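You operate a simulated robot arm through the tools that you are given. There is no shell and no other tool. Be economical: measure what you need, move in short steps, check, and stop when the job is done.

You are at the controls of a simulated robot arm. One attempt, no reset.

## Task
Pack the purple book in the carton and tape it shut.
Fine: the ribbed pad lies against the book; both flaps fold in flat under the tape.

It is judged by the outcome, as a careful person would: the job done as asked, and still so three seconds after it is handed in. It fails if anything else is knocked over, pushed out of place, dropped, spilled or broken. Flat cloth is picked up by pressing the open fingertips on it (5 to 10 N) and closing them slowly along it; thin cloth reads only 2 to 8 mm in the jaws.

## Robot
A 6-joint arm with a two-finger parallel gripper, fixed in place. Base frame: the origin is at the foot of the arm, x ahead of it, y to its left, z up; the work surface is at about z = 850. Lengths are in mm, angles in rad, forces in N, time in s.
With the tool pointing down near the work surface it reaches from about 360 to 820 mm from the base axis. Its first joint turns from -2.897 to 2.897 rad. Payload 3.91 kg.
Tool frame: the origin (TCP) lies between the finger pads and is the grasp point; the fingertips stand 30 mm ahead of it; z points along the fingers, y is the line along which they close. Largest opening 110 mm; finger width 20, thickness 10; the body of the gripper, 48 by 112 mm, starts 55 mm behind the TCP.
Orientation is told as [roll, pitch, yaw] about the base's x, y, z axes, in that order, counted from this pose: with the fingers straight down and closing along the base's y, the tool's x points along the base's -x, its y along +y and its z along -z.

## Interface
- The arm moves only by the tool play_rows. Its argument "deltas" is a list of rows, each a list of 7 numbers: the turn, a rotation vector about the tool's x, y, z in units of 5 degrees (1.0 is 5 degrees), then the shift along the tool's x, y, z in units of 40 mm (1.0 is 40 mm), then the gripper command, from -1 (shut) to 1 (fully open), values between in proportion. In form: [[rx, ry, rz, tx, ty, tz, jaw], ...]. A call has 1 to 10 rows; each row shifts and turns the commanded pose from where the row before left it, along the tool's axes as they then stand. A call with a number of a shift or a turn outside -1 to 1 is refused whole. Each row takes 0.2 s and may step no farther than 50 mm and 0.15 rad from the row before; otherwise, or with a gripper value out of range, the whole call is refused. A pose out of reach is approached as far as the arm can. The call stops where the force on the tool passes 40 N (or 10 N more than at its start, if that is more) or the arm is blocked; 0.2 s more then pass. The fingers move at their own pace (about 45 mm/s each) and stop on an object; they squeeze with about 44 N. The grip force told is the motor's: it shows also when the fingers shut on nothing. Time passes only in rows, and 0.2 s behind the last, so rows that do not move let the fingers close. It gives the time, the measured TCP pose, the force on the tool (base axes), the opening and the grip force at its end, in the units of the frame above (readings bear some noise), and new pictures: "show" is both (left out), scene, wrist or none.
- Cameras (640 x 400 px; columns grow to the right, rows downward): "scene" is fixed at [399, -648.4, 1675.4]; the picture's right is [0.97, -0.24, 0.00], its down [-0.13, -0.50, -0.85] and it looks along [0.21, 0.83, -0.52] (base axes); focal length 340 px, centre (320, 200). "wrist" rides on the gripper at [77, 7, -114] in the tool frame; the picture's right is [-0.09, 1.00, 0.00], its down [-0.80, -0.07, -0.59] and it looks along [-0.59, -0.05, 0.80] (tool axes); focal length 270 px, centre (320, 200). There is no depth. A picture from a camera that has moved, and an enlarged one, comes with that camera's place and axes in the base frame and with its lens.
- raise_lower(by): slides the trunk up (or, below 0, down) by that many mm; the arm rides with it, the base frame stays. It gives what a move gives, with no picture.
- inspect(camera, box): a new picture of the part [left, top, right, bottom] of that camera's present view, enlarged. It takes no simulated time.
- finish_job(): hands the job in; it is judged then, once.

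Work in short steps. Places have to be worked out from the pictures, the camera data and where the tool is seen: move nearer, look again, correct. Check each grasp and each placing, and mend what went wrong. You have 120 turns and 200 pictures in all, those below and enlarged ones among them. Open the gripper and draw the arm clear of the work before you hand the job in, unless the task says otherwise; then end with one line.

The tools are called after "Request:" by a JSON object that holds its "op" and its "data". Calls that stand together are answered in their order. play_rows: Moves the arm, as the interface text tells. Its arguments: {"type":"object","properties":{"deltas":{"type":"array","items":{"type":"array","items":{"type":"number"}}},"show":{"type":"string","enum":["both","scene","wrist","none"]}},"required":["deltas"]} The other tools are called the same way: raise_lower (by) slides the trunk up or down; inspect (camera, box) takes an enlarged picture of a part of a camera's view; finish_job () hands the job in.

At the start:

```text
t: 0.0
position: [104.0, 469.0, 1280.1]
tcp_rot: [-0.001, 0.001, 0.003]
contact_force: [0.4, 0.9, -0.1]
width: 109.9
gripper_force: 0.0
trunk travel left (down, up): [-525.0, 85.0]
```

scene: 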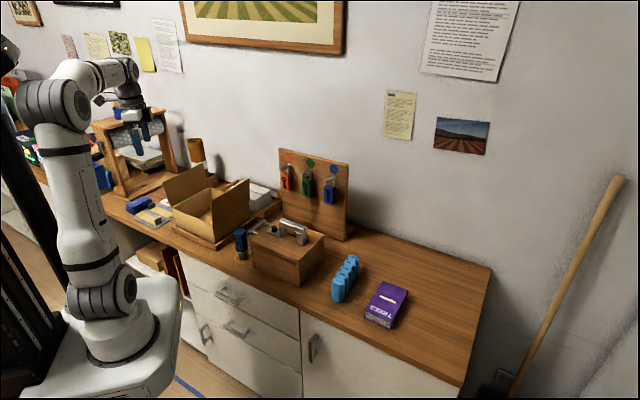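
wrist: 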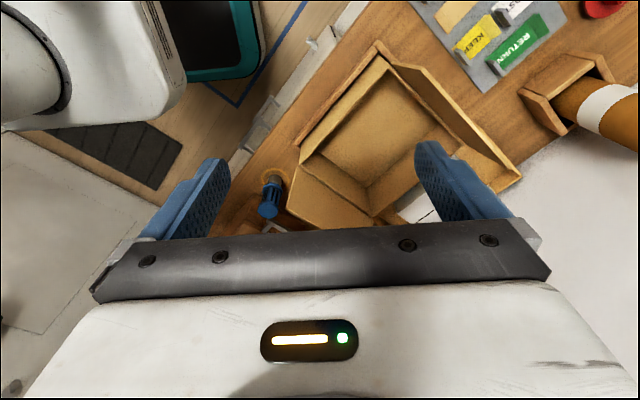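

I start by enlarging the scene's key areas: carton, tool block with the tape, and the pad and book.

Request:
{"op": "inspect", "data": {"camera": "scene", "box": [100, 130, 260, 250]}}

Request:
{"op": "inspect", "data": {"camera": "scene", "box": [220, 140, 360, 290]}}

Request:
{"op": "inspect", "data": {"camera": "scene", "box": [310, 230, 430, 340]}}

Request:
{"op": "inspect", "data": {"camera": "wrist", "box": [220, 0, 640, 240]}}

```text
3.33 times, centred on (180, 190) of scene
camera zoom: at [399.0, -648.4, 1675.4], right [0.97, -0.24, 0.0], down [-0.13, -0.5, -0.85], along [0.21, 0.83, -0.52], focal length 1134 px, centre (787, 233)
```

zoom: 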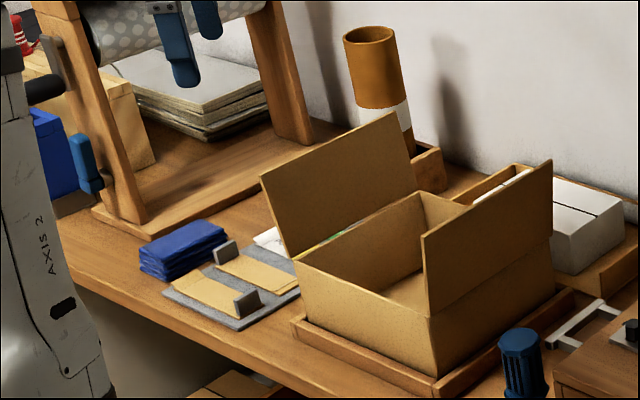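

```text
2.67 times, centred on (290, 215) of scene
camera zoom: at [399.0, -648.4, 1675.4], right [0.97, -0.24, 0.0], down [-0.13, -0.5, -0.85], along [0.21, 0.83, -0.52], focal length 907 px, centre (400, 160)
```

zoom: 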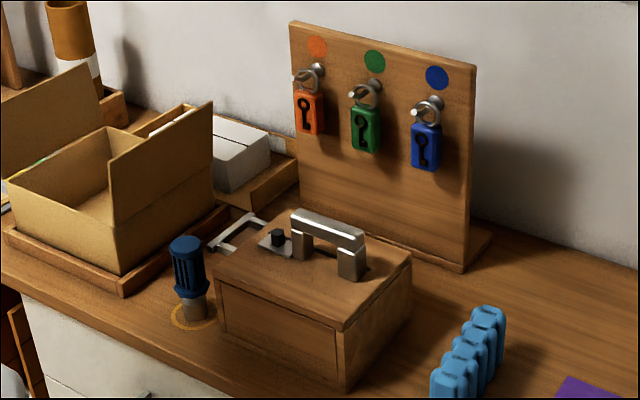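

```text
3.64 times, centred on (370, 285) of scene
camera zoom: at [399.0, -648.4, 1675.4], right [0.97, -0.24, 0.0], down [-0.13, -0.5, -0.85], along [0.21, 0.83, -0.52], focal length 1237 px, centre (138, -109)
```

zoom: 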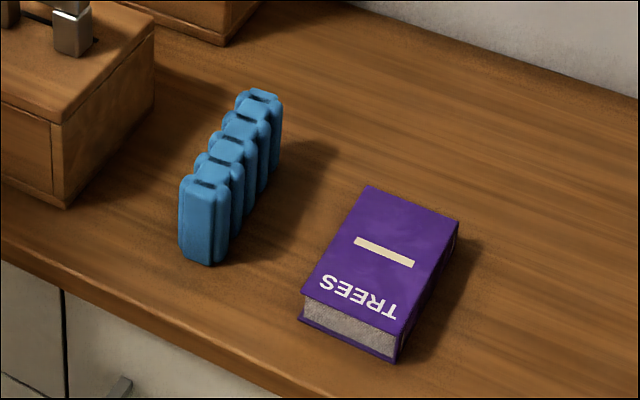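

```text
1.52 times, centred on (430, 120) of wrist
camera zoom: at [26.3, 474.8, 1395.3], right [0.09, 1.0, 0.0], down [0.8, -0.07, 0.59], along [0.59, -0.05, -0.8], focal length 412 px, centre (152, 322)
```

zoom: 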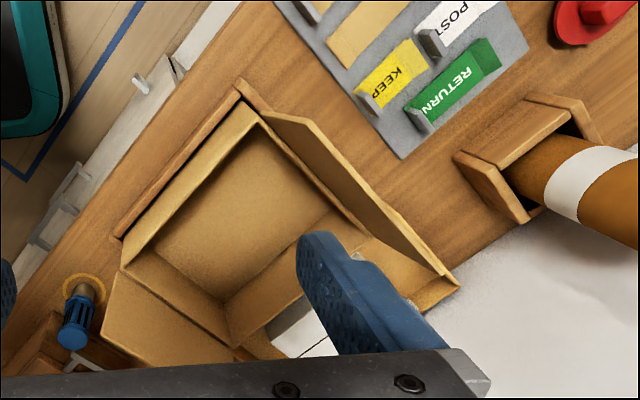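

The carton is near (254, 619), the book near (759, -14) and the light-blue ribbed pad near (678, 127). The bench runs diagonally, so I turn the tool about 43° to line up with it and look again.

Request:
{"op": "play_rows", "data": {"deltas": [[0, 0, -1, 0, 0, 0, 1], [0, 0, -1, 0, 0, 0, 1], [0, 0, -1, 0, 0, 0, 1], [0, 0, -1, 0, 0, 0, 1], [0, 0, -1, 0, 0, 0, 1], [0, 0, -1, 0, 0, 0, 1], [0, 0, -1, 0, 0, 0, 1], [0, 0, -1, 0, 0, 0, 1], [0, 0, -0.6, 0, 0, 0, 1]], "show": "wrist"}}

```text
t: 2.0
position: [104.1, 468.1, 1279.9]
tcp_rot: [0.001, 0.001, 0.753]
contact_force: [1.1, 0.0, 0.9]
width: 110.0
gripper_force: 0.1
trunk travel left (down, up): [-525.0, 85.0]
camera wrist: at [42.7, 420.1, 1395.2], right [-0.62, 0.79, 0.0], down [0.63, 0.5, 0.59], along [0.47, 0.37, -0.8], focal length 270 px, centre (320, 200)
```

wrist: 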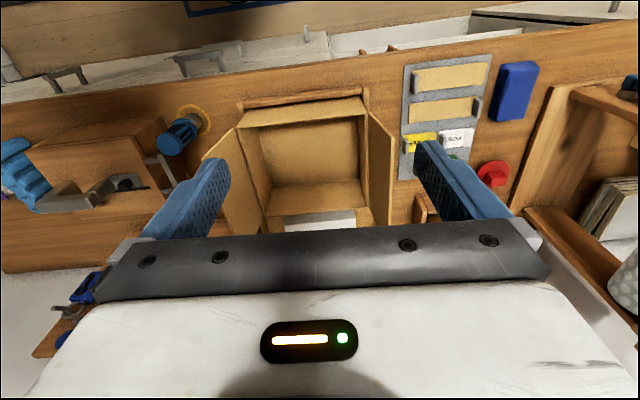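

The tool is now in line with the bench. I enlarge the carton and the tape board for measuring.

Request:
{"op": "inspect", "data": {"camera": "wrist", "box": [190, 70, 410, 240]}}

Request:
{"op": "inspect", "data": {"camera": "wrist", "box": [380, 40, 560, 200]}}

```text
2.35 times, centred on (300, 155) of wrist
camera zoom: at [42.7, 420.1, 1395.2], right [-0.62, 0.79, 0.0], down [0.63, 0.5, 0.59], along [0.47, 0.37, -0.8], focal length 636 px, centre (367, 306)
```

zoom: 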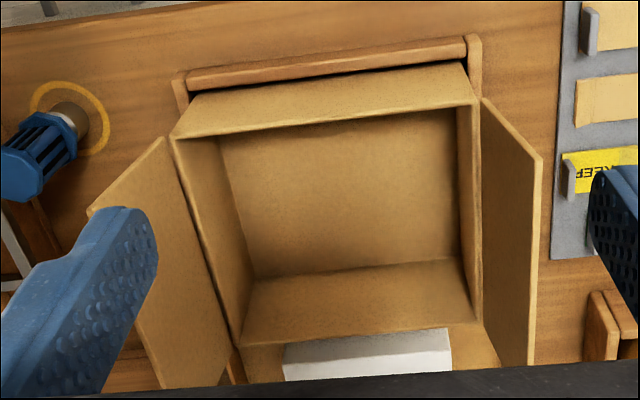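

```text
2.50 times, centred on (470, 120) of wrist
camera zoom: at [42.7, 420.1, 1395.2], right [-0.62, 0.79, 0.0], down [0.63, 0.5, 0.59], along [0.47, 0.37, -0.8], focal length 676 px, centre (-55, 400)
```

zoom: 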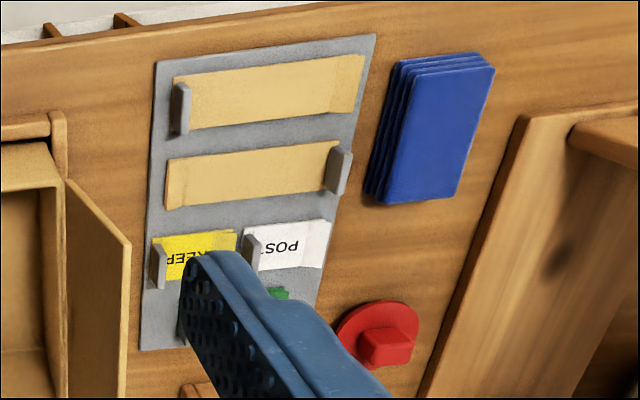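

From two views, the carton rim is at z≈956 and its centre near (263, 570), with sides about 223 by 200 at roughly 45°. The tan tapes have upright tabs and lie near (-15, 682) and (29, 724). Now I travel over to the book and pad.

Request:
{"op": "play_rows", "data": {"deltas": [[0, 0, 0, 0.064, -1, 0, 1], [0, 0, 0, 0.064, -1, 0, 1], [0, 0, 0, 0.064, -1, 0, 1], [0, 0, 0, 0.064, -1, 0, 1], [0, 0, 0, 0.064, -1, 0, 1], [0, 0, 0, 0.064, -1, 0, 1], [0, 0, 0, 0.064, -1, 0, 1], [0, 0, 0, 0.064, -1, 0, 1], [0, 0, 0, 0.064, -1, 0, 1], [0, 0, 0, 0.064, -1, 0, 1]], "show": "none"}}

Request:
{"op": "play_rows", "data": {"deltas": [[0, 0, 0, 0.064, -1, 0.4, 1], [0, 0, 0, 0.064, -1, 0.4, 1], [0, 0, 0, 0.064, -1, 0.4, 1], [0, 0, 0, 0.064, -1, 0.4, 1], [0, 0, 0, 0.064, -1, 0.4, 1], [0, 0, 0, 0.064, -1, 0.4, 1], [0, 0, 0, 0.064, -1, 0.4, 1], [0, 0, 0, 0.064, -1, 0.4, 1], [0, 0, 0, 0.064, -1, 0.4, 1], [0, 0, 0, 0.064, -1, 0.4, 1]], "show": "both"}}

```text
t: 4.2
position: [360.1, 159.1, 1279.6]
tcp_rot: [0.0, -0.001, 0.754]
contact_force: [0.4, -0.4, 0.2]
width: 110.0
gripper_force: 0.1
trunk travel left (down, up): [-525.0, 85.0]
```

```text
t: 6.4
position: [613.0, -151.3, 1120.2]
tcp_rot: [0.002, 0.0, 0.751]
contact_force: [-0.2, 0.2, 0.1]
width: 110.1
gripper_force: 0.0
trunk travel left (down, up): [-525.0, 85.0]
camera wrist: at [551.8, -198.6, 1235.3], right [-0.62, 0.79, 0.0], down [0.63, 0.5, 0.59], along [0.47, 0.37, -0.8], focal length 270 px, centre (320, 200)
```

scene: 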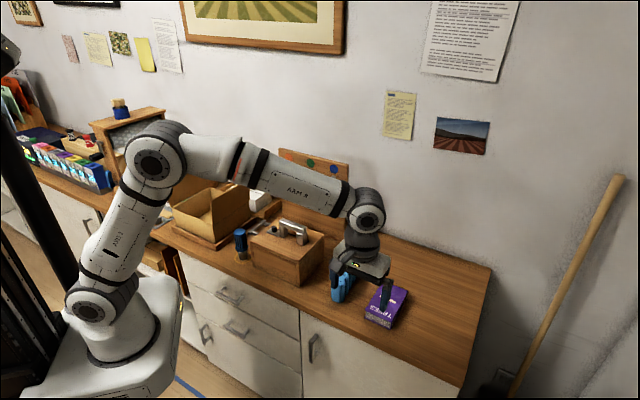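
wrist: 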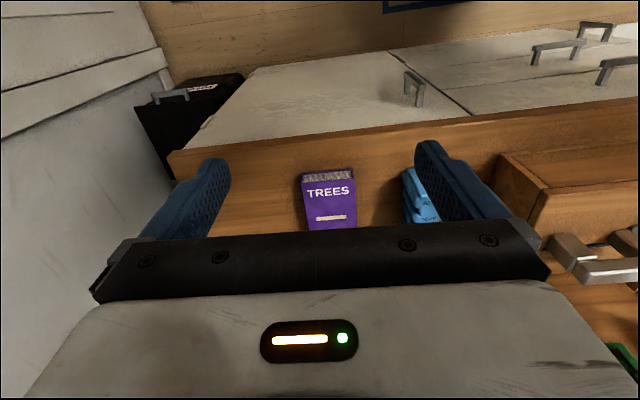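

Book centre again comes out near (757, -18), with its long side toward the wall. I enlarge to measure the book and pad.

Request:
{"op": "inspect", "data": {"camera": "wrist", "box": [270, 140, 470, 250]}}

Request:
{"op": "inspect", "data": {"camera": "scene", "box": [320, 250, 430, 340]}}

```text
3.20 times, centred on (370, 195) of wrist
camera zoom: at [551.8, -198.6, 1235.3], right [-0.62, 0.79, 0.0], down [0.63, 0.5, 0.59], along [0.47, 0.37, -0.8], focal length 865 px, centre (160, 216)
```

zoom: 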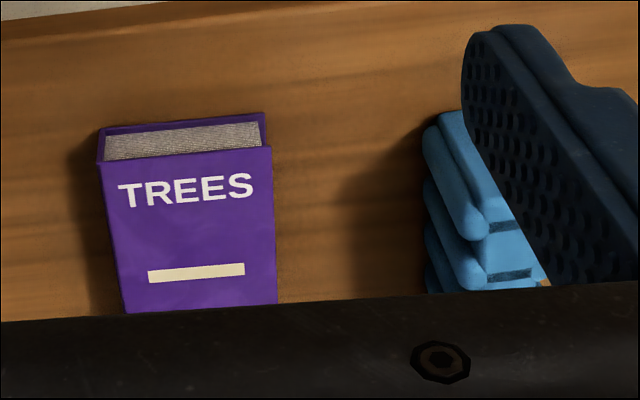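

```text
4.44 times, centred on (375, 295) of scene
camera zoom: at [399.0, -648.4, 1675.4], right [0.97, -0.24, 0.0], down [-0.13, -0.5, -0.85], along [0.21, 0.83, -0.52], focal length 1512 px, centre (76, -222)
```

zoom: 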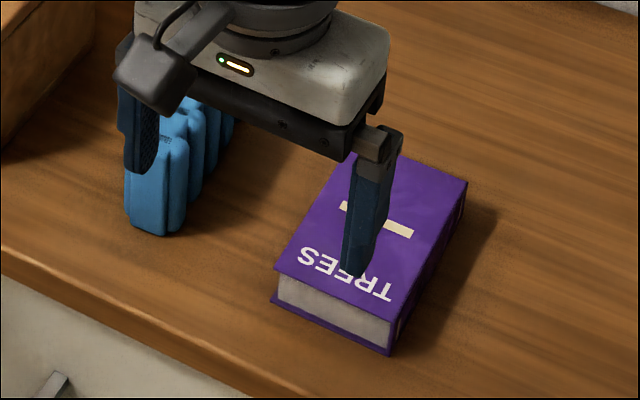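

The book measures about 86×141×33 mm with its top centre near (771, 3). The pad is about 42×125×80 mm and stands on edge. I move above the book at yaw 0.78 and look.

Request:
{"op": "play_rows", "data": {"deltas": [[0, 0, -0.35, -0.9, 0, 0.3, 1], [0, 0, 0, -0.95, 0, 0.6, 1], [0, 0, 0, -0.95, 0, 0.7, 1], [0, 0, 0, -0.95, -0.02, 0.7, 1], [0, 0, 0, -0.95, -0.02, 0.7, 1], [0, 0, 0, -0.82, -0.02, 0.6, 1]]}}

```text
t: 7.8
position: [775.1, 3.3, 974.7]
tcp_rot: [0.001, 0.0, 0.782]
contact_force: [0.6, -0.2, -0.3]
width: 110.0
gripper_force: 0.1
trunk travel left (down, up): [-525.0, 85.0]
camera wrist: at [714.1, -46.7, 1089.0], right [-0.64, 0.77, 0.0], down [0.62, 0.51, 0.59], along [0.46, 0.38, -0.8], focal length 270 px, centre (320, 200)
```

scene: 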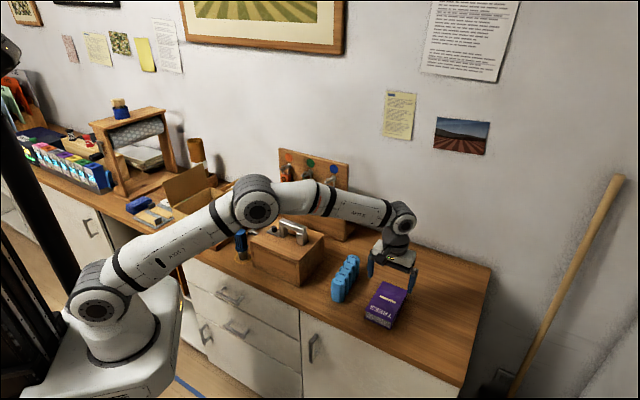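
wrist: 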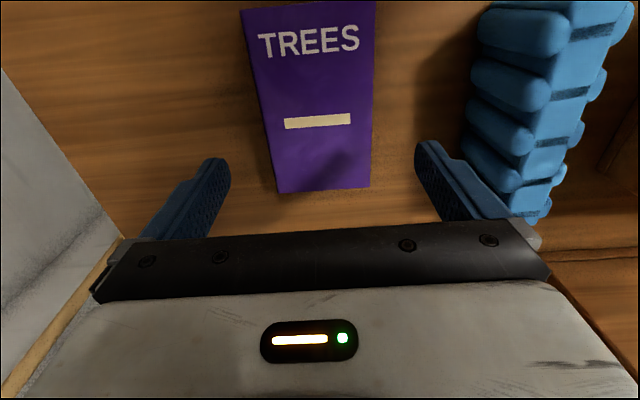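

Book centre is confirmed near (772, -3), so I correct by a few millimetres, lower to z≈885 and close on it.

Request:
{"op": "play_rows", "data": {"deltas": [[0, 0, 0.1, 0.16, -0.045, 0.5, 1], [0, 0, 0, 0, 0, 0.6, 1], [0, 0, 0, 0, 0, 0.6, 1], [0, 0, 0, 0, 0, 0.4, 1], [0, 0, 0, 0, 0, 0.1, 1]], "show": "both"}}

```text
t: 9.0
position: [768.8, -5.3, 888.4]
tcp_rot: [-0.001, 0.0, 0.773]
contact_force: [-0.5, -0.3, -0.5]
width: 110.0
gripper_force: 0.2
trunk travel left (down, up): [-525.0, 85.0]
camera wrist: at [708.6, -53.9, 1002.9], right [-0.63, 0.77, 0.0], down [0.62, 0.51, 0.59], along [0.46, 0.38, -0.8], focal length 270 px, centre (320, 200)
```

scene: 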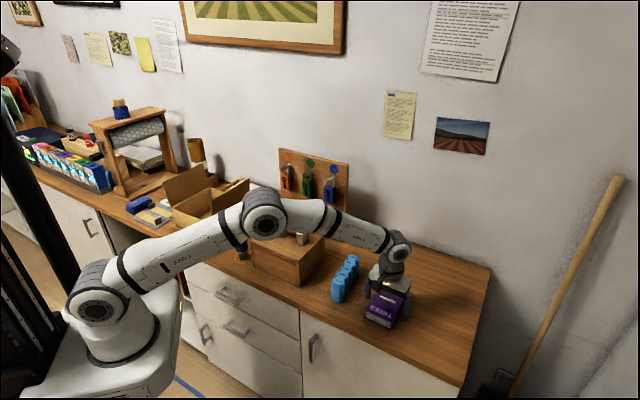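
wrist: 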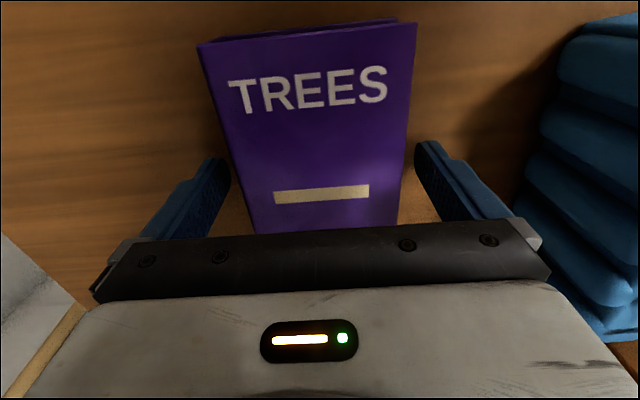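

The jaws straddle the book evenly. I close now.

Request:
{"op": "play_rows", "data": {"deltas": [[0, 0, 0, 0, 0, 0.05, 0.7], [0, 0, 0, 0, 0, 0, 0.4], [0, 0, 0, 0, 0, 0, 0.2], [0, 0, 0, 0, 0, 0, 0.2], [0, 0, 0, 0, 0, 0, 0.2]], "show": "none"}}

Request:
{"op": "play_rows", "data": {"deltas": [[0, 0, 0, 0, 0, -0.2, 0.2], [0, 0, 0, 0, 0, -0.5, 0.2], [0, 0, 0, 0, 0, -0.8, 0.2], [0, 0, 0, 0, 0, -1, 0.2], [0, 0, 0, 0, 0, -1, 0.2]], "show": "both"}}

```text
t: 10.2
position: [769.7, -3.2, 885.2]
tcp_rot: [0.001, 0.0, 0.775]
contact_force: [1.2, -0.6, 0.8]
width: 84.8
gripper_force: 44.4
trunk travel left (down, up): [-525.0, 85.0]
```

```text
t: 11.4
position: [769.0, -5.5, 1026.9]
tcp_rot: [0.0, 0.0, 0.772]
contact_force: [-0.2, 0.9, -0.1]
width: 66.0
gripper_force: 0.1
trunk travel left (down, up): [-525.0, 85.0]
camera wrist: at [708.6, -54.6, 1141.5], right [-0.63, 0.77, 0.0], down [0.62, 0.51, 0.59], along [0.46, 0.38, -0.8], focal length 270 px, centre (320, 200)
```

scene: 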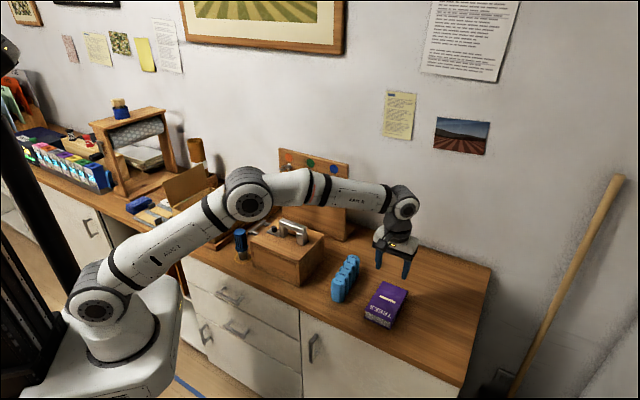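
wrist: 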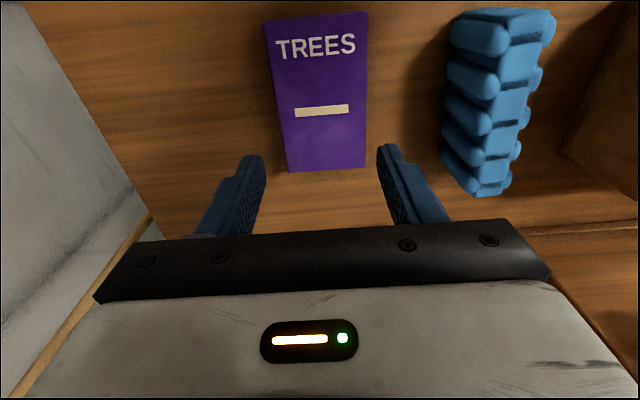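

The jaws slipped off the book, which stayed in place. I go back a little deeper, close fully, and lift slowly.

Request:
{"op": "play_rows", "data": {"deltas": [[0, 0, 0, 0, 0.05, 0.7, 1], [0, 0, 0, 0, 0, 0.8, 1], [0, 0, 0, 0, 0, 0.9, 1], [0, 0, 0, 0, 0, 0.8, 1], [0, 0, 0, 0, 0, 0.35, 1], [0, 0, 0, 0, 0, 0.1, 1]], "show": "none"}}

Request:
{"op": "play_rows", "data": {"deltas": [[0, 0, 0, 0, 0, 0, 0], [0, 0, 0, 0, 0, 0, -1], [0, 0, 0, 0, 0, 0, -1], [0, 0, 0, 0, 0, 0, -1], [0, 0, 0, 0, 0, 0, -1], [0, 0, 0, 0, 0, -0.1, -1], [0, 0, 0, 0, 0, -0.1, -1], [0, 0, 0, 0, 0, -0.1, -1], [0, 0, 0, 0, 0, -0.1, -1], [0, 0, 0, 0, 0, -0.1, -1]], "show": "both"}}

```text
t: 12.8
position: [767.1, -3.7, 879.2]
tcp_rot: [-0.001, 0.001, 0.771]
contact_force: [0.1, -0.4, 2.0]
width: 110.0
gripper_force: 0.0
trunk travel left (down, up): [-525.0, 85.0]
```

```text
t: 15.0
position: [765.9, -2.5, 899.7]
tcp_rot: [-0.002, 0.0, 0.772]
contact_force: [0.5, 0.0, -2.7]
width: 84.8
gripper_force: 44.1
trunk travel left (down, up): [-525.0, 85.0]
camera wrist: at [706.3, -51.9, 1015.2], right [-0.63, 0.77, 0.0], down [0.62, 0.51, 0.59], along [0.46, 0.38, -0.8], focal length 270 px, centre (320, 200)
```

scene: 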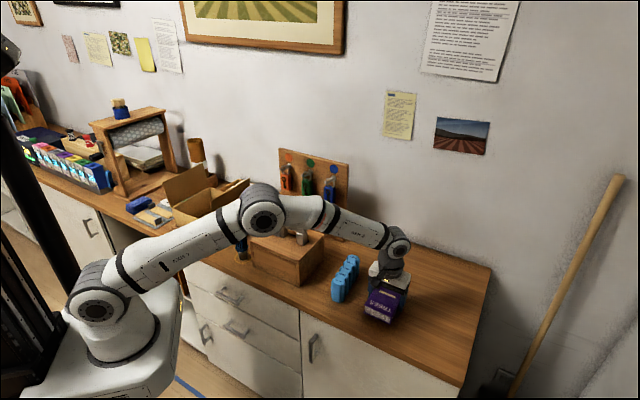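
wrist: 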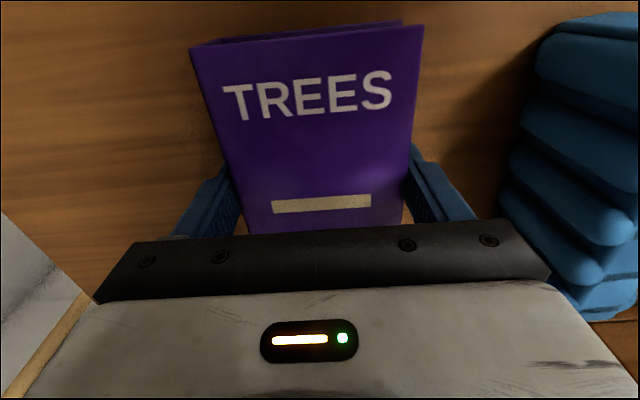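

The book seems to rise with the tool. I continue the lift slowly.

Request:
{"op": "play_rows", "data": {"deltas": [[0, 0, 0, 0, 0, -0.15, -1], [0, 0, 0, 0, 0, -0.25, -1], [0, 0, 0, 0, 0, -0.35, -1], [0, 0, 0, 0, 0, -0.4, -1], [0, 0, 0, 0, 0, -0.4, -1], [0, 0, 0, 0, 0, -0.4, -1], [0, 0, 0, 0, 0, -0.3, -1], [0, 0, 0, 0, 0, -0.1, -1]], "show": "both"}}

```text
t: 16.8
position: [766.6, -2.9, 995.1]
tcp_rot: [-0.001, 0.002, 0.774]
contact_force: [-0.1, 0.9, -3.6]
width: 84.7
gripper_force: 44.2
trunk travel left (down, up): [-525.0, 85.0]
camera wrist: at [706.8, -51.8, 1109.9], right [-0.63, 0.77, 0.0], down [0.62, 0.51, 0.59], along [0.46, 0.38, -0.8], focal length 270 px, centre (320, 200)
```

scene: 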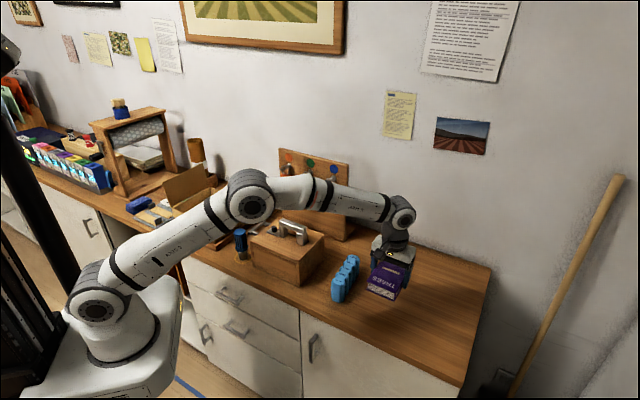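
wrist: 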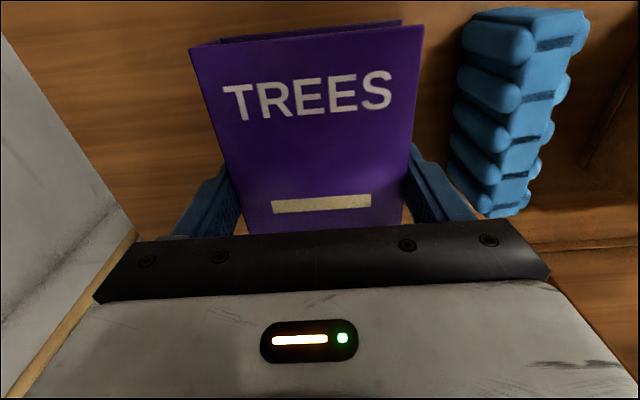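

The book is held firmly. I raise it to z≈1230 and carry it along the bench toward the carton.

Request:
{"op": "play_rows", "data": {"deltas": [[0, 0, 0, 0, 0, -0.6, -1], [0, 0, 0, 0, 0, -0.9, -1], [0, 0, 0, 0, 0, -1, -1], [0, 0, 0, 0, 0, -1, -1], [0, 0, 0, 0, 0, -1, -1], [0, 0, 0, 0, 0, -0.9, -1], [0, 0, 0, 0, 0, -0.5, -1], [0, 0, 0, 0, 0.4, 0, -1], [0, 0, 0, -0.05, 0.8, 0, -1], [0, 0, 0, -0.06, 0.9, 0, -1]], "show": "none"}}

Request:
{"op": "play_rows", "data": {"deltas": [[0, 0, 0, -0.05, 0.9, 0, -1], [0, 0, 0, -0.05, 0.9, 0, -1], [0, 0, 0, -0.05, 0.9, 0, -1], [0, 0, 0, -0.05, 0.9, 0, -1], [0, 0, 0, -0.05, 0.9, 0, -1], [0, 0, 0, -0.05, 0.9, 0, -1], [0, 0, 0, -0.05, 0.9, 0, -1], [0, 0, 0, -0.05, 0.9, 0, -1], [0, 0, 0, -0.05, 0.9, 0, -1], [0, 0, 0, -0.05, 0.9, 0, -1]], "show": "scene"}}

```text
t: 19.0
position: [704.7, 61.3, 1218.7]
tcp_rot: [-0.001, 0.0, 0.774]
contact_force: [0.9, -0.4, -1.7]
width: 84.6
gripper_force: 44.6
out of reach, approached as far as the arm can: row 7
trunk travel left (down, up): [-525.0, 85.0]
```

```text
t: 21.2
position: [468.1, 333.0, 1217.9]
tcp_rot: [-0.001, 0.0, 0.772]
contact_force: [0.0, 0.2, -1.8]
width: 84.6
gripper_force: 44.1
trunk travel left (down, up): [-525.0, 85.0]
```

scene: 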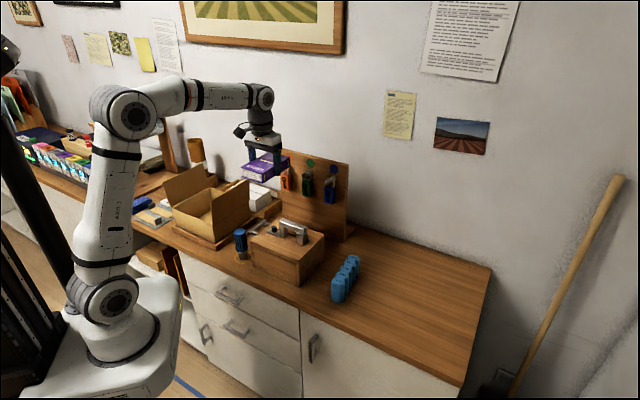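

Continuing to above the carton.

Request:
{"op": "play_rows", "data": {"deltas": [[0, 0, 0, -0.06, 0.98, 0, -1], [0, 0, 0, -0.06, 0.98, 0, -1], [0, 0, 0, -0.06, 0.98, 0, -1], [0, 0, 0, -0.06, 0.98, 0, -1], [0, 0, 0, -0.06, 0.98, 0, -1], [0, 0, 0, -0.06, 0.98, 0, -1], [0, 0, 0, -0.06, 0.98, 0, -1]], "show": "both"}}

```text
t: 22.8
position: [290.7, 542.0, 1216.4]
tcp_rot: [-0.001, 0.001, 0.772]
contact_force: [1.0, 0.0, -3.4]
width: 84.5
gripper_force: 44.2
trunk travel left (down, up): [-525.0, 85.0]
camera wrist: at [229.8, 492.5, 1331.5], right [-0.63, 0.77, 0.0], down [0.62, 0.51, 0.59], along [0.46, 0.38, -0.8], focal length 270 px, centre (320, 200)
```

scene: 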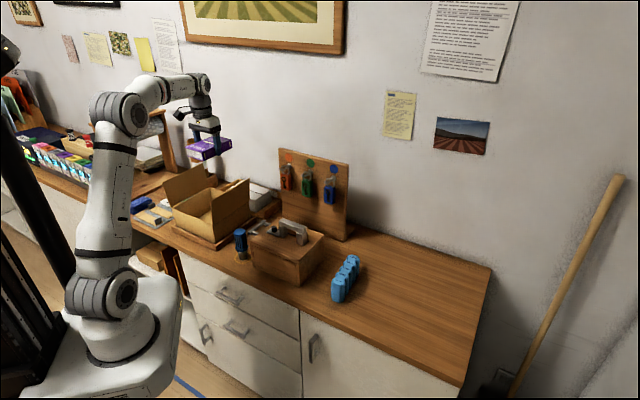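
wrist: 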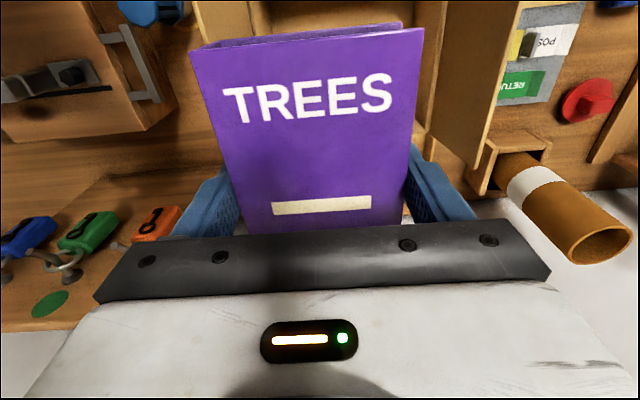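

The book hides most of the carton here. I enlarge to check its alignment against the carton's edges.

Request:
{"op": "inspect", "data": {"camera": "wrist", "box": [180, 0, 540, 225]}}

Request:
{"op": "inspect", "data": {"camera": "scene", "box": [140, 100, 280, 250]}}

```text
1.78 times, centred on (360, 112) of wrist
camera zoom: at [229.8, 492.5, 1331.5], right [-0.63, 0.77, 0.0], down [0.62, 0.51, 0.59], along [0.46, 0.38, -0.8], focal length 480 px, centre (249, 356)
```

zoom: 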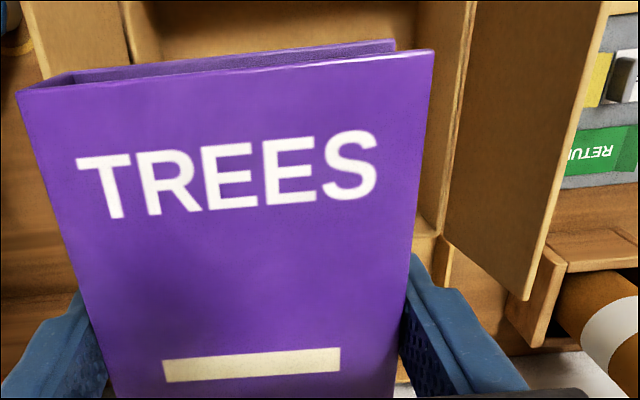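

```text
2.67 times, centred on (210, 175) of scene
camera zoom: at [399.0, -648.4, 1675.4], right [0.97, -0.24, 0.0], down [-0.13, -0.5, -0.85], along [0.21, 0.83, -0.52], focal length 907 px, centre (613, 267)
```

zoom: 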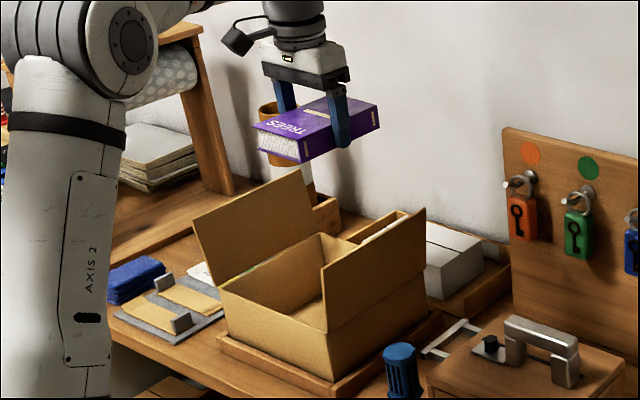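

The carton's rim matches my estimate (centre about (261, 567)), and the book clears both side walls. I lower it in, slowing near the floor.

Request:
{"op": "play_rows", "data": {"deltas": [[0, 0, 0, 0.02, 0.08, 0.6, -1], [0, 0, 0, 0, 0, 0.9, -1], [0, 0, 0, 0, 0, 1, -1], [0, 0, 0, 0, 0, 1, -1], [0, 0, 0, 0, 0, 0.9, -1], [0, 0, 0, 0, 0, 0.6, -1], [0, 0, 0, 0, 0, 0.2, -1]], "show": "both"}}

```text
t: 24.4
position: [285.8, 542.3, 1009.9]
tcp_rot: [-0.001, -0.002, 0.772]
contact_force: [0.3, 0.5, -3.3]
width: 84.6
gripper_force: 43.6
trunk travel left (down, up): [-525.0, 85.0]
camera wrist: at [226.4, 492.9, 1124.6], right [-0.63, 0.77, 0.0], down [0.62, 0.51, 0.59], along [0.46, 0.38, -0.8], focal length 270 px, centre (320, 200)
```

scene: 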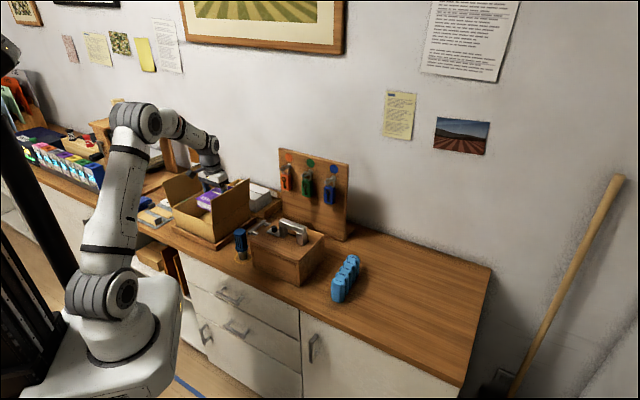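
wrist: 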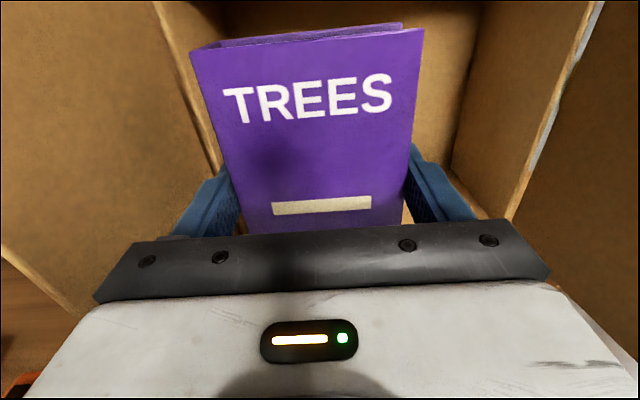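

Clearance to the left wall is about 20 mm. I lower further.

Request:
{"op": "play_rows", "data": {"deltas": [[0, 0, 0, 0, 0, 0.6, -1], [0, 0, 0, 0, 0, 0.8, -1], [0, 0, 0, 0, 0, 0.6, -1], [0, 0, 0, 0, 0, 0.4, -1], [0, 0, 0, 0, 0, 0.2, -1], [0, 0, 0, 0, 0, 0.1, -1], [0, 0, 0, 0, 0, 0.1, -1], [0, 0, 0, 0, 0, 0.1, -1], [0, 0, 0, 0, 0, 0.1, -1]], "show": "wrist"}}

```text
t: 26.4
position: [287.6, 541.1, 890.0]
tcp_rot: [-0.002, 0.0, 0.772]
contact_force: [0.6, 0.2, -2.7]
width: 84.5
gripper_force: 44.1
trunk travel left (down, up): [-525.0, 85.0]
camera wrist: at [227.2, 492.6, 1005.2], right [-0.63, 0.77, 0.0], down [0.62, 0.51, 0.59], along [0.46, 0.38, -0.8], focal length 270 px, centre (320, 200)
```

wrist: 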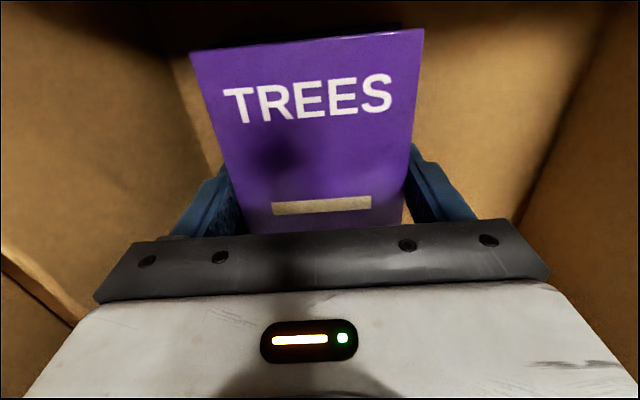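

Not yet on the floor at TCP 890. I lower in 2 mm steps until the force rises.

Request:
{"op": "play_rows", "data": {"deltas": [[0, 0, 0, 0, 0, 0.05, -1], [0, 0, 0, 0, 0, 0.05, -1], [0, 0, 0, 0, 0, 0.05, -1], [0, 0, 0, 0, 0, 0, -1]], "show": "none"}}

```text
t: 27.4
position: [288.0, 541.2, 884.5]
tcp_rot: [-0.001, -0.002, 0.772]
contact_force: [-0.4, 1.4, 3.4]
width: 84.7
gripper_force: 43.9
trunk travel left (down, up): [-525.0, 85.0]
```

The force has turned upward, so the book rests on the floor at z≈855. I open slightly and withdraw upward.

Request:
{"op": "play_rows", "data": {"deltas": [[0, 0, 0, 0, 0, 0, 0.76], [0, 0, 0, 0, 0, 0, 0.76], [0, 0, 0, 0, 0, -0.3, 0.76], [0, 0, 0, 0, 0, -0.7, 0.76], [0, 0, 0, 0, 0, -1, 0.76], [0, 0, 0, 0, 0, -1, 0.76], [0, 0, 0, 0, 0, -1, 0.76], [0, 0, 0, 0, 0, -1, 0.76]], "show": "none"}}

Request:
{"op": "play_rows", "data": {"deltas": [[0, 0, 0, 0.2, 0, -1, 1], [0, 0, 0, 0.2, -0.5, -1, 1], [0, 0, 0, 0.2, -1, -0.5, 1], [0, 0, 0, 0, -1, 0, 1]], "show": "both"}}

```text
t: 29.2
position: [283.5, 539.9, 1086.0]
tcp_rot: [-0.001, 0.0, 0.772]
contact_force: [0.2, -0.2, 0.8]
width: 96.9
gripper_force: 0.1
trunk travel left (down, up): [-525.0, 85.0]
```

```text
t: 30.2
position: [338.9, 453.1, 1183.7]
tcp_rot: [0.0, 0.001, 0.772]
contact_force: [0.3, -0.6, 0.6]
width: 110.0
gripper_force: 0.0
trunk travel left (down, up): [-525.0, 85.0]
camera wrist: at [278.8, 403.2, 1298.7], right [-0.63, 0.77, 0.0], down [0.62, 0.51, 0.59], along [0.46, 0.38, -0.8], focal length 270 px, centre (320, 200)
```

scene: 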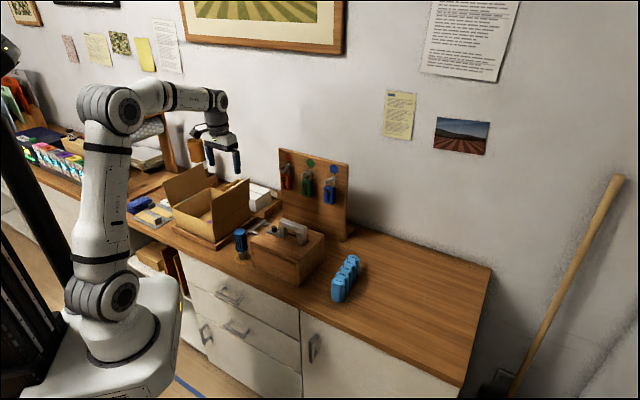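
wrist: 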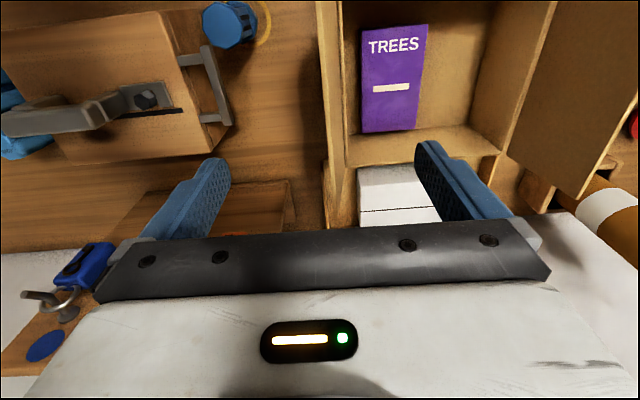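

The book lies flat in the left part of the carton. Next I go to the pad.

Request:
{"op": "play_rows", "data": {"deltas": [[0, 0, 0, 0.1, -0.99, 0, 1], [0, 0, 0, 0.1, -0.99, 0, 1], [0, 0, 0, 0.1, -0.99, 0, 1], [0, 0, 0, 0.1, -0.99, 0, 1], [0, 0, 0, 0.1, -0.99, 0, 1], [0, 0, 0, 0.1, -0.99, 0, 1], [0, 0, 0, 0.1, -0.99, 0, 1], [0, 0, 0, 0.1, -0.99, 0, 1], [0, 0, 0, 0.1, -0.99, 0, 1], [0, 0, 0, 0.1, -0.99, 0, 1]], "show": "none"}}

Request:
{"op": "play_rows", "data": {"deltas": [[0, 0, 0, 0.1, -0.99, 0.2, 1], [0, 0, 0, 0.1, -0.99, 0.4, 1], [0, 0, 0, 0, 0, 0.6, 1], [0, 0, 0, 0, 0, 0.4, 1]], "show": "wrist"}}

```text
t: 32.4
position: [589.7, 143.2, 1183.7]
tcp_rot: [0.0, -0.001, 0.775]
contact_force: [-0.5, -0.4, 0.0]
width: 109.8
gripper_force: 0.0
trunk travel left (down, up): [-525.0, 85.0]
```

```text
t: 33.4
position: [639.9, 79.6, 1120.4]
tcp_rot: [0.0, 0.001, 0.774]
contact_force: [-0.4, -0.5, 1.0]
width: 109.9
gripper_force: 0.0
trunk travel left (down, up): [-525.0, 85.0]
camera wrist: at [579.2, 30.4, 1235.2], right [-0.63, 0.77, 0.0], down [0.62, 0.51, 0.59], along [0.46, 0.38, -0.8], focal length 270 px, centre (320, 200)
```

wrist: 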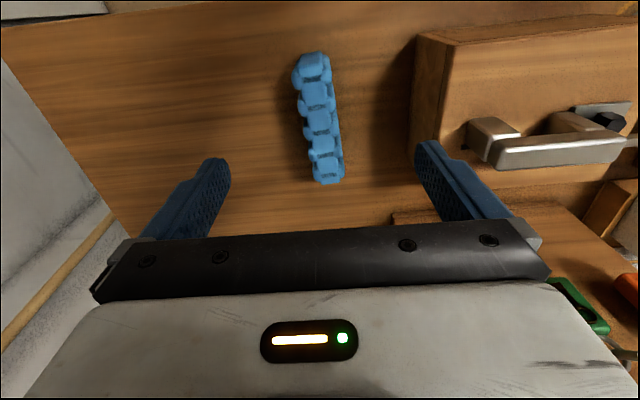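

Request:
{"op": "inspect", "data": {"camera": "wrist", "box": [260, 40, 380, 200]}}

Request:
{"op": "inspect", "data": {"camera": "scene", "box": [310, 235, 390, 315]}}

```text
2.50 times, centred on (320, 120) of wrist
camera zoom: at [579.2, 30.4, 1235.2], right [-0.63, 0.77, 0.0], down [0.62, 0.51, 0.59], along [0.46, 0.38, -0.8], focal length 676 px, centre (320, 400)
```

zoom: 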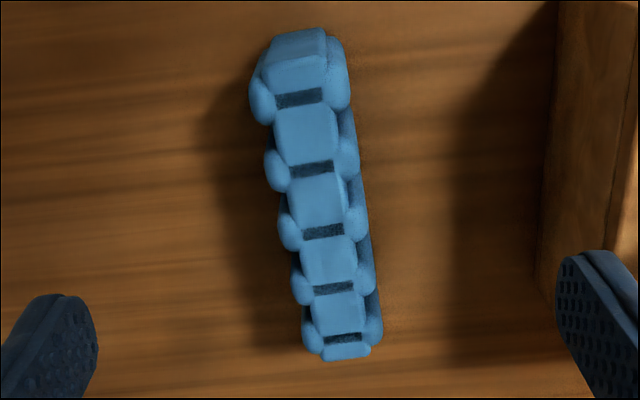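

```text
5.00 times, centred on (350, 275) of scene
camera zoom: at [399.0, -648.4, 1675.4], right [0.97, -0.24, 0.0], down [-0.13, -0.5, -0.85], along [0.21, 0.83, -0.52], focal length 1701 px, centre (170, -175)
```

zoom: 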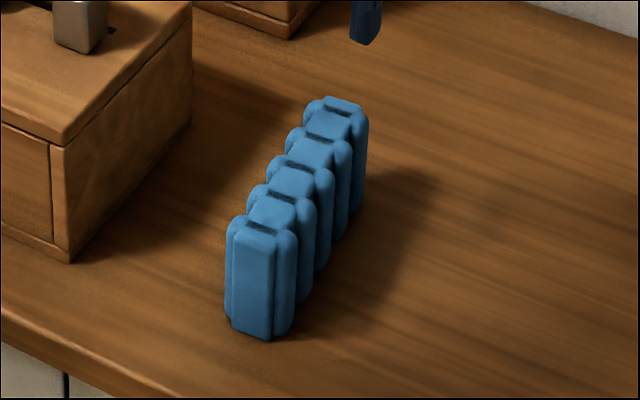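

The pad is about 40×138×81 mm, centred near (677, 113) at yaw ≈0.84. I turn to match and descend above it.

Request:
{"op": "play_rows", "data": {"deltas": [[0, 0, -0.8, 0, 0, 0.3, 1], [0, 0, 0, -0.6, -0.07, 0.7, 1], [0, 0, 0, -0.64, -0.07, 0.8, 1], [0, 0, 0, 0, 0, 0.8, 1], [0, 0, 0, 0, 0, 0.6, 1], [0, 0, 0, 0, 0, 0.3, 1]], "show": "both"}}

```text
t: 34.8
position: [676.1, 113.2, 980.1]
tcp_rot: [0.0, -0.001, 0.843]
contact_force: [0.5, 0.1, 0.5]
width: 109.8
gripper_force: 0.1
trunk travel left (down, up): [-525.0, 85.0]
camera wrist: at [618.7, 59.5, 1094.9], right [-0.69, 0.73, 0.0], down [0.59, 0.55, 0.59], along [0.43, 0.41, -0.8], focal length 270 px, centre (320, 200)
```

scene: 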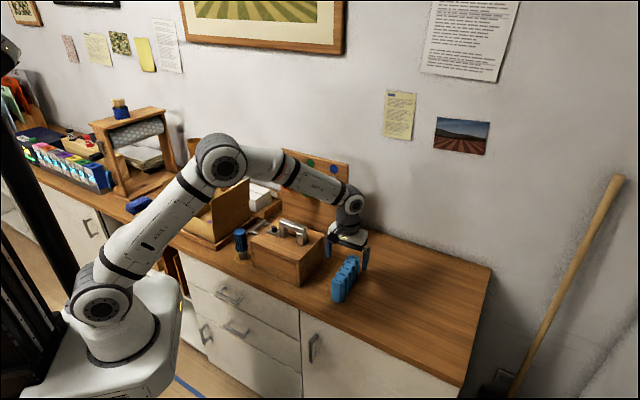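
wrist: 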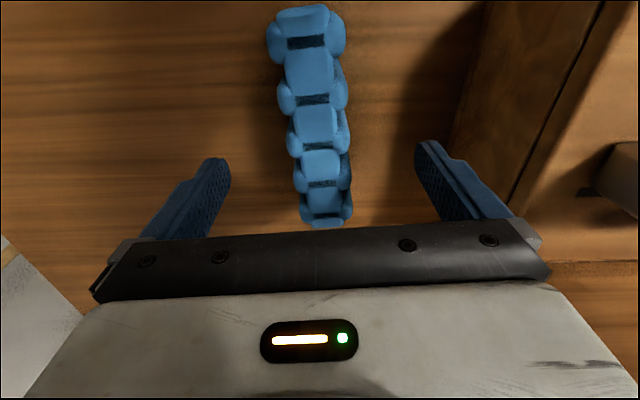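

Aligned. I lower to TCP z≈921 so the tips will later clear the book's top, then close.

Request:
{"op": "play_rows", "data": {"deltas": [[0, 0, 0, 0.03, 0, 0.5, 1], [0, 0, 0, 0.03, 0, 0.5, 1], [0, 0, 0, 0, 0, 0.35, 1], [0, 0, 0, 0, 0, 0.1, 0.5], [0, 0, 0, 0, 0, 0, 0], [0, 0, 0, 0, 0, 0, -1], [0, 0, 0, 0, 0, 0, -1], [0, 0, 0, 0, 0, 0, -1], [0, 0, 0, 0, 0, 0, -1]], "show": "none"}}

Request:
{"op": "play_rows", "data": {"deltas": [[0, 0, 0, 0, 0, -0.1, -1], [0, 0, 0, 0, 0, -0.2, -1], [0, 0, 0, 0, 0, -0.3, -1], [0, 0, 0, 0, 0, -0.4, -1], [0, 0, 0, 0, 0, -0.5, -1], [0, 0, 0, 0, 0, -0.5, -1]], "show": "both"}}

```text
t: 36.8
position: [673.4, 110.4, 922.5]
tcp_rot: [0.001, 0.0, 0.842]
contact_force: [-0.5, -0.9, 0.2]
width: 42.8
gripper_force: 43.8
trunk travel left (down, up): [-525.0, 85.0]
```

```text
t: 38.2
position: [674.2, 112.2, 1003.0]
tcp_rot: [0.0, 0.0, 0.843]
contact_force: [-0.6, -0.8, -0.5]
width: 42.8
gripper_force: 43.9
trunk travel left (down, up): [-525.0, 85.0]
camera wrist: at [617.0, 58.7, 1117.5], right [-0.69, 0.73, 0.0], down [0.59, 0.55, 0.59], along [0.43, 0.41, -0.8], focal length 270 px, centre (320, 200)
```

scene: 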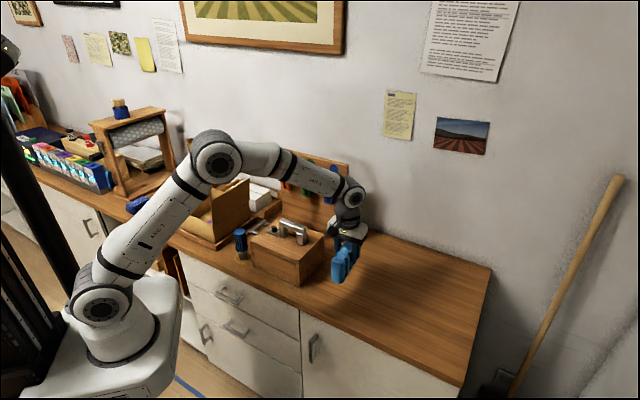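
wrist: 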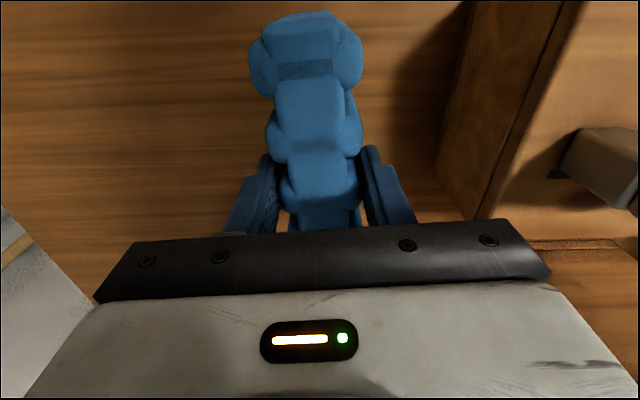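

The pad is firmly held. I raise it, turn back to yaw 0.772 and carry it to the carton's right half.

Request:
{"op": "play_rows", "data": {"deltas": [[0, 0, 0, 0, 0, -0.7, -1], [0, 0, 0.4, 0, 0, -0.9, -1], [0, 0, 0.4, 0, 0, -1, -1], [0, 0, 0.01, 0, 0, -1, -1], [0, 0, 0, 0, 0, -1, -1], [0, 0, 0, 0, 0.4, -0.7, -1], [0, 0, 0, 0, 0.8, 0, -1], [0, 0, 0, 0, 0.95, 0, -1], [0, 0, 0, 0, 0.95, 0, -1], [0, 0, 0, 0, 0.95, 0, -1]], "show": "none"}}

Request:
{"op": "play_rows", "data": {"deltas": [[0, 0, 0, -0.05, 0.95, 0, -1], [0, 0, 0, -0.05, 0.95, 0, -1], [0, 0, 0, -0.05, 0.95, 0, -1], [0, 0, 0, -0.05, 0.95, 0, -1], [0, 0, 0, -0.05, 0.95, 0, -1], [0, 0, 0, -0.05, 0.95, 0, -1], [0, 0, 0, -0.05, 0.95, 0, -1], [0, 0, 0, -0.05, 0.95, 0, -1], [0, 0, 0, -0.05, 0.95, 0, -1], [0, 0, 0, -0.05, 0.95, 0, -1]], "show": "none"}}

```text
t: 40.4
position: [558.4, 229.3, 1214.2]
tcp_rot: [0.0, 0.0, 0.77]
contact_force: [0.5, -0.1, 0.9]
width: 43.1
gripper_force: 44.0
trunk travel left (down, up): [-525.0, 85.0]
```

```text
t: 42.6
position: [306.4, 513.6, 1215.5]
tcp_rot: [-0.001, 0.0, 0.773]
contact_force: [-0.5, 0.0, -0.5]
width: 42.8
gripper_force: 44.3
trunk travel left (down, up): [-525.0, 85.0]
```

Now the last 100 mm sideways, then lower partway and look.

Request:
{"op": "play_rows", "data": {"deltas": [[0, 0, 0, -0.05, 0.9, 0, -1], [0, 0, 0, -0.05, 0.9, 0, -1], [0, 0, 0, -0.05, 0.72, 0.2, -1], [0, 0, 0, 0, 0, 0.8, -1], [0, 0, 0, 0, 0, 1, -1], [0, 0, 0, 0, 0, 0.9, -1], [0, 0, 0, 0, 0, 0.4, -1]], "show": "both"}}

```text
t: 44.2
position: [243.5, 590.8, 1081.8]
tcp_rot: [0.0, -0.002, 0.774]
contact_force: [0.0, 0.0, 0.1]
width: 43.0
gripper_force: 44.2
trunk travel left (down, up): [-525.0, 85.0]
camera wrist: at [183.2, 540.2, 1196.6], right [-0.63, 0.77, 0.0], down [0.62, 0.51, 0.59], along [0.46, 0.38, -0.8], focal length 270 px, centre (320, 200)
```

scene: 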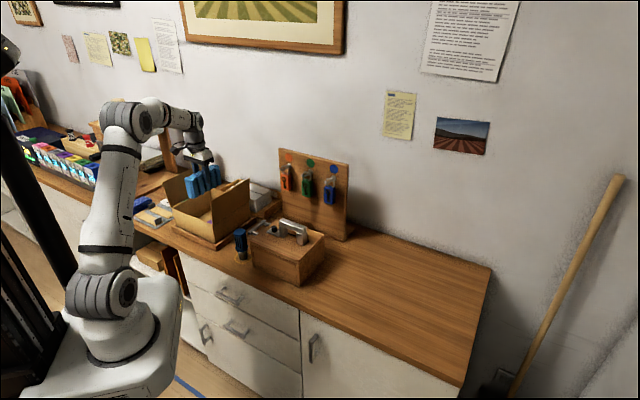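
wrist: 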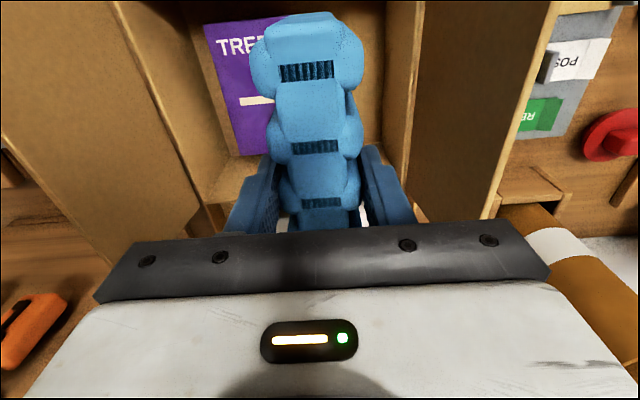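

The pad clears the book by about 3 mm. I lower it in and check just above the floor.

Request:
{"op": "play_rows", "data": {"deltas": [[0, 0, 0, 0, 0.06, 0.6, -1], [0, 0, 0, 0, 0, 0.8, -1], [0, 0, 0, 0, 0, 0.8, -1], [0, 0, 0, 0, 0, 0.7, -1], [0, 0, 0, 0, 0, 0.4, -1], [0, 0, 0, 0, 0, 0.2, -1], [0, 0, 0, 0, 0, 0.15, -1]], "show": "both"}}

```text
t: 45.8
position: [241.3, 591.5, 935.7]
tcp_rot: [0.0, 0.001, 0.773]
contact_force: [-0.2, -0.6, 0.3]
width: 42.9
gripper_force: 43.7
trunk travel left (down, up): [-525.0, 85.0]
camera wrist: at [180.8, 542.1, 1050.8], right [-0.63, 0.77, 0.0], down [0.62, 0.51, 0.59], along [0.46, 0.38, -0.8], focal length 270 px, centre (320, 200)
```

scene: 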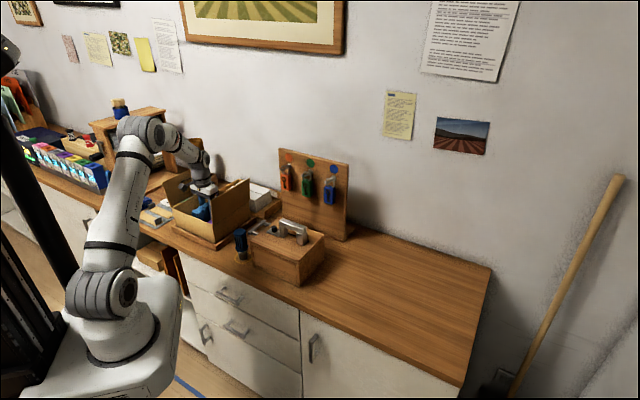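
wrist: 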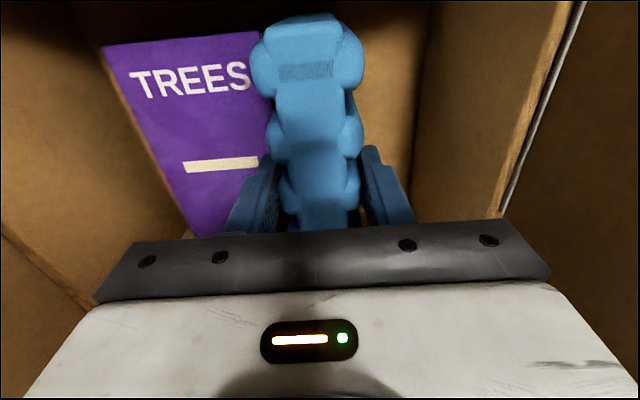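

Pad is beside the book, about 9 mm above the floor. I lower in small steps to contact.

Request:
{"op": "play_rows", "data": {"deltas": [[0, 0, 0, 0, 0, 0.08, -1], [0, 0, 0, 0, 0, 0.05, -1], [0, 0, 0, 0, 0, 0.04, -1], [0, 0, 0, 0, 0, 0, -1]], "show": "none"}}

```text
t: 46.8
position: [240.8, 592.0, 929.1]
tcp_rot: [0.0, 0.0, 0.773]
contact_force: [1.0, 0.2, -0.6]
width: 42.9
gripper_force: 44.2
trunk travel left (down, up): [-525.0, 85.0]
```

I slide sideways toward the book in 1 mm steps to close the gap.

Request:
{"op": "play_rows", "data": {"deltas": [[0, 0, 0, 0, -0.04, 0, -1], [0, 0, 0, 0, -0.04, 0, -1], [0, 0, 0, 0, -0.04, 0, -1], [0, 0, 0, 0, 0, 0, -1]], "show": "none"}}

Request:
{"op": "play_rows", "data": {"deltas": [[0, 0, 0, 0, -0.03, 0, -1], [0, 0, 0, 0, -0.03, 0, -1], [0, 0, 0, 0, 0, 0, -1]], "show": "none"}}

```text
t: 47.8
position: [243.7, 588.6, 929.3]
tcp_rot: [0.002, 0.001, 0.774]
contact_force: [-1.1, 1.7, 0.3]
width: 42.7
gripper_force: 44.2
trunk travel left (down, up): [-525.0, 85.0]
```

```text
t: 48.6
position: [246.7, 586.2, 930.0]
tcp_rot: [0.0, -0.001, 0.773]
contact_force: [-0.9, 0.2, 0.5]
width: 43.0
gripper_force: 44.3
trunk travel left (down, up): [-525.0, 85.0]
```

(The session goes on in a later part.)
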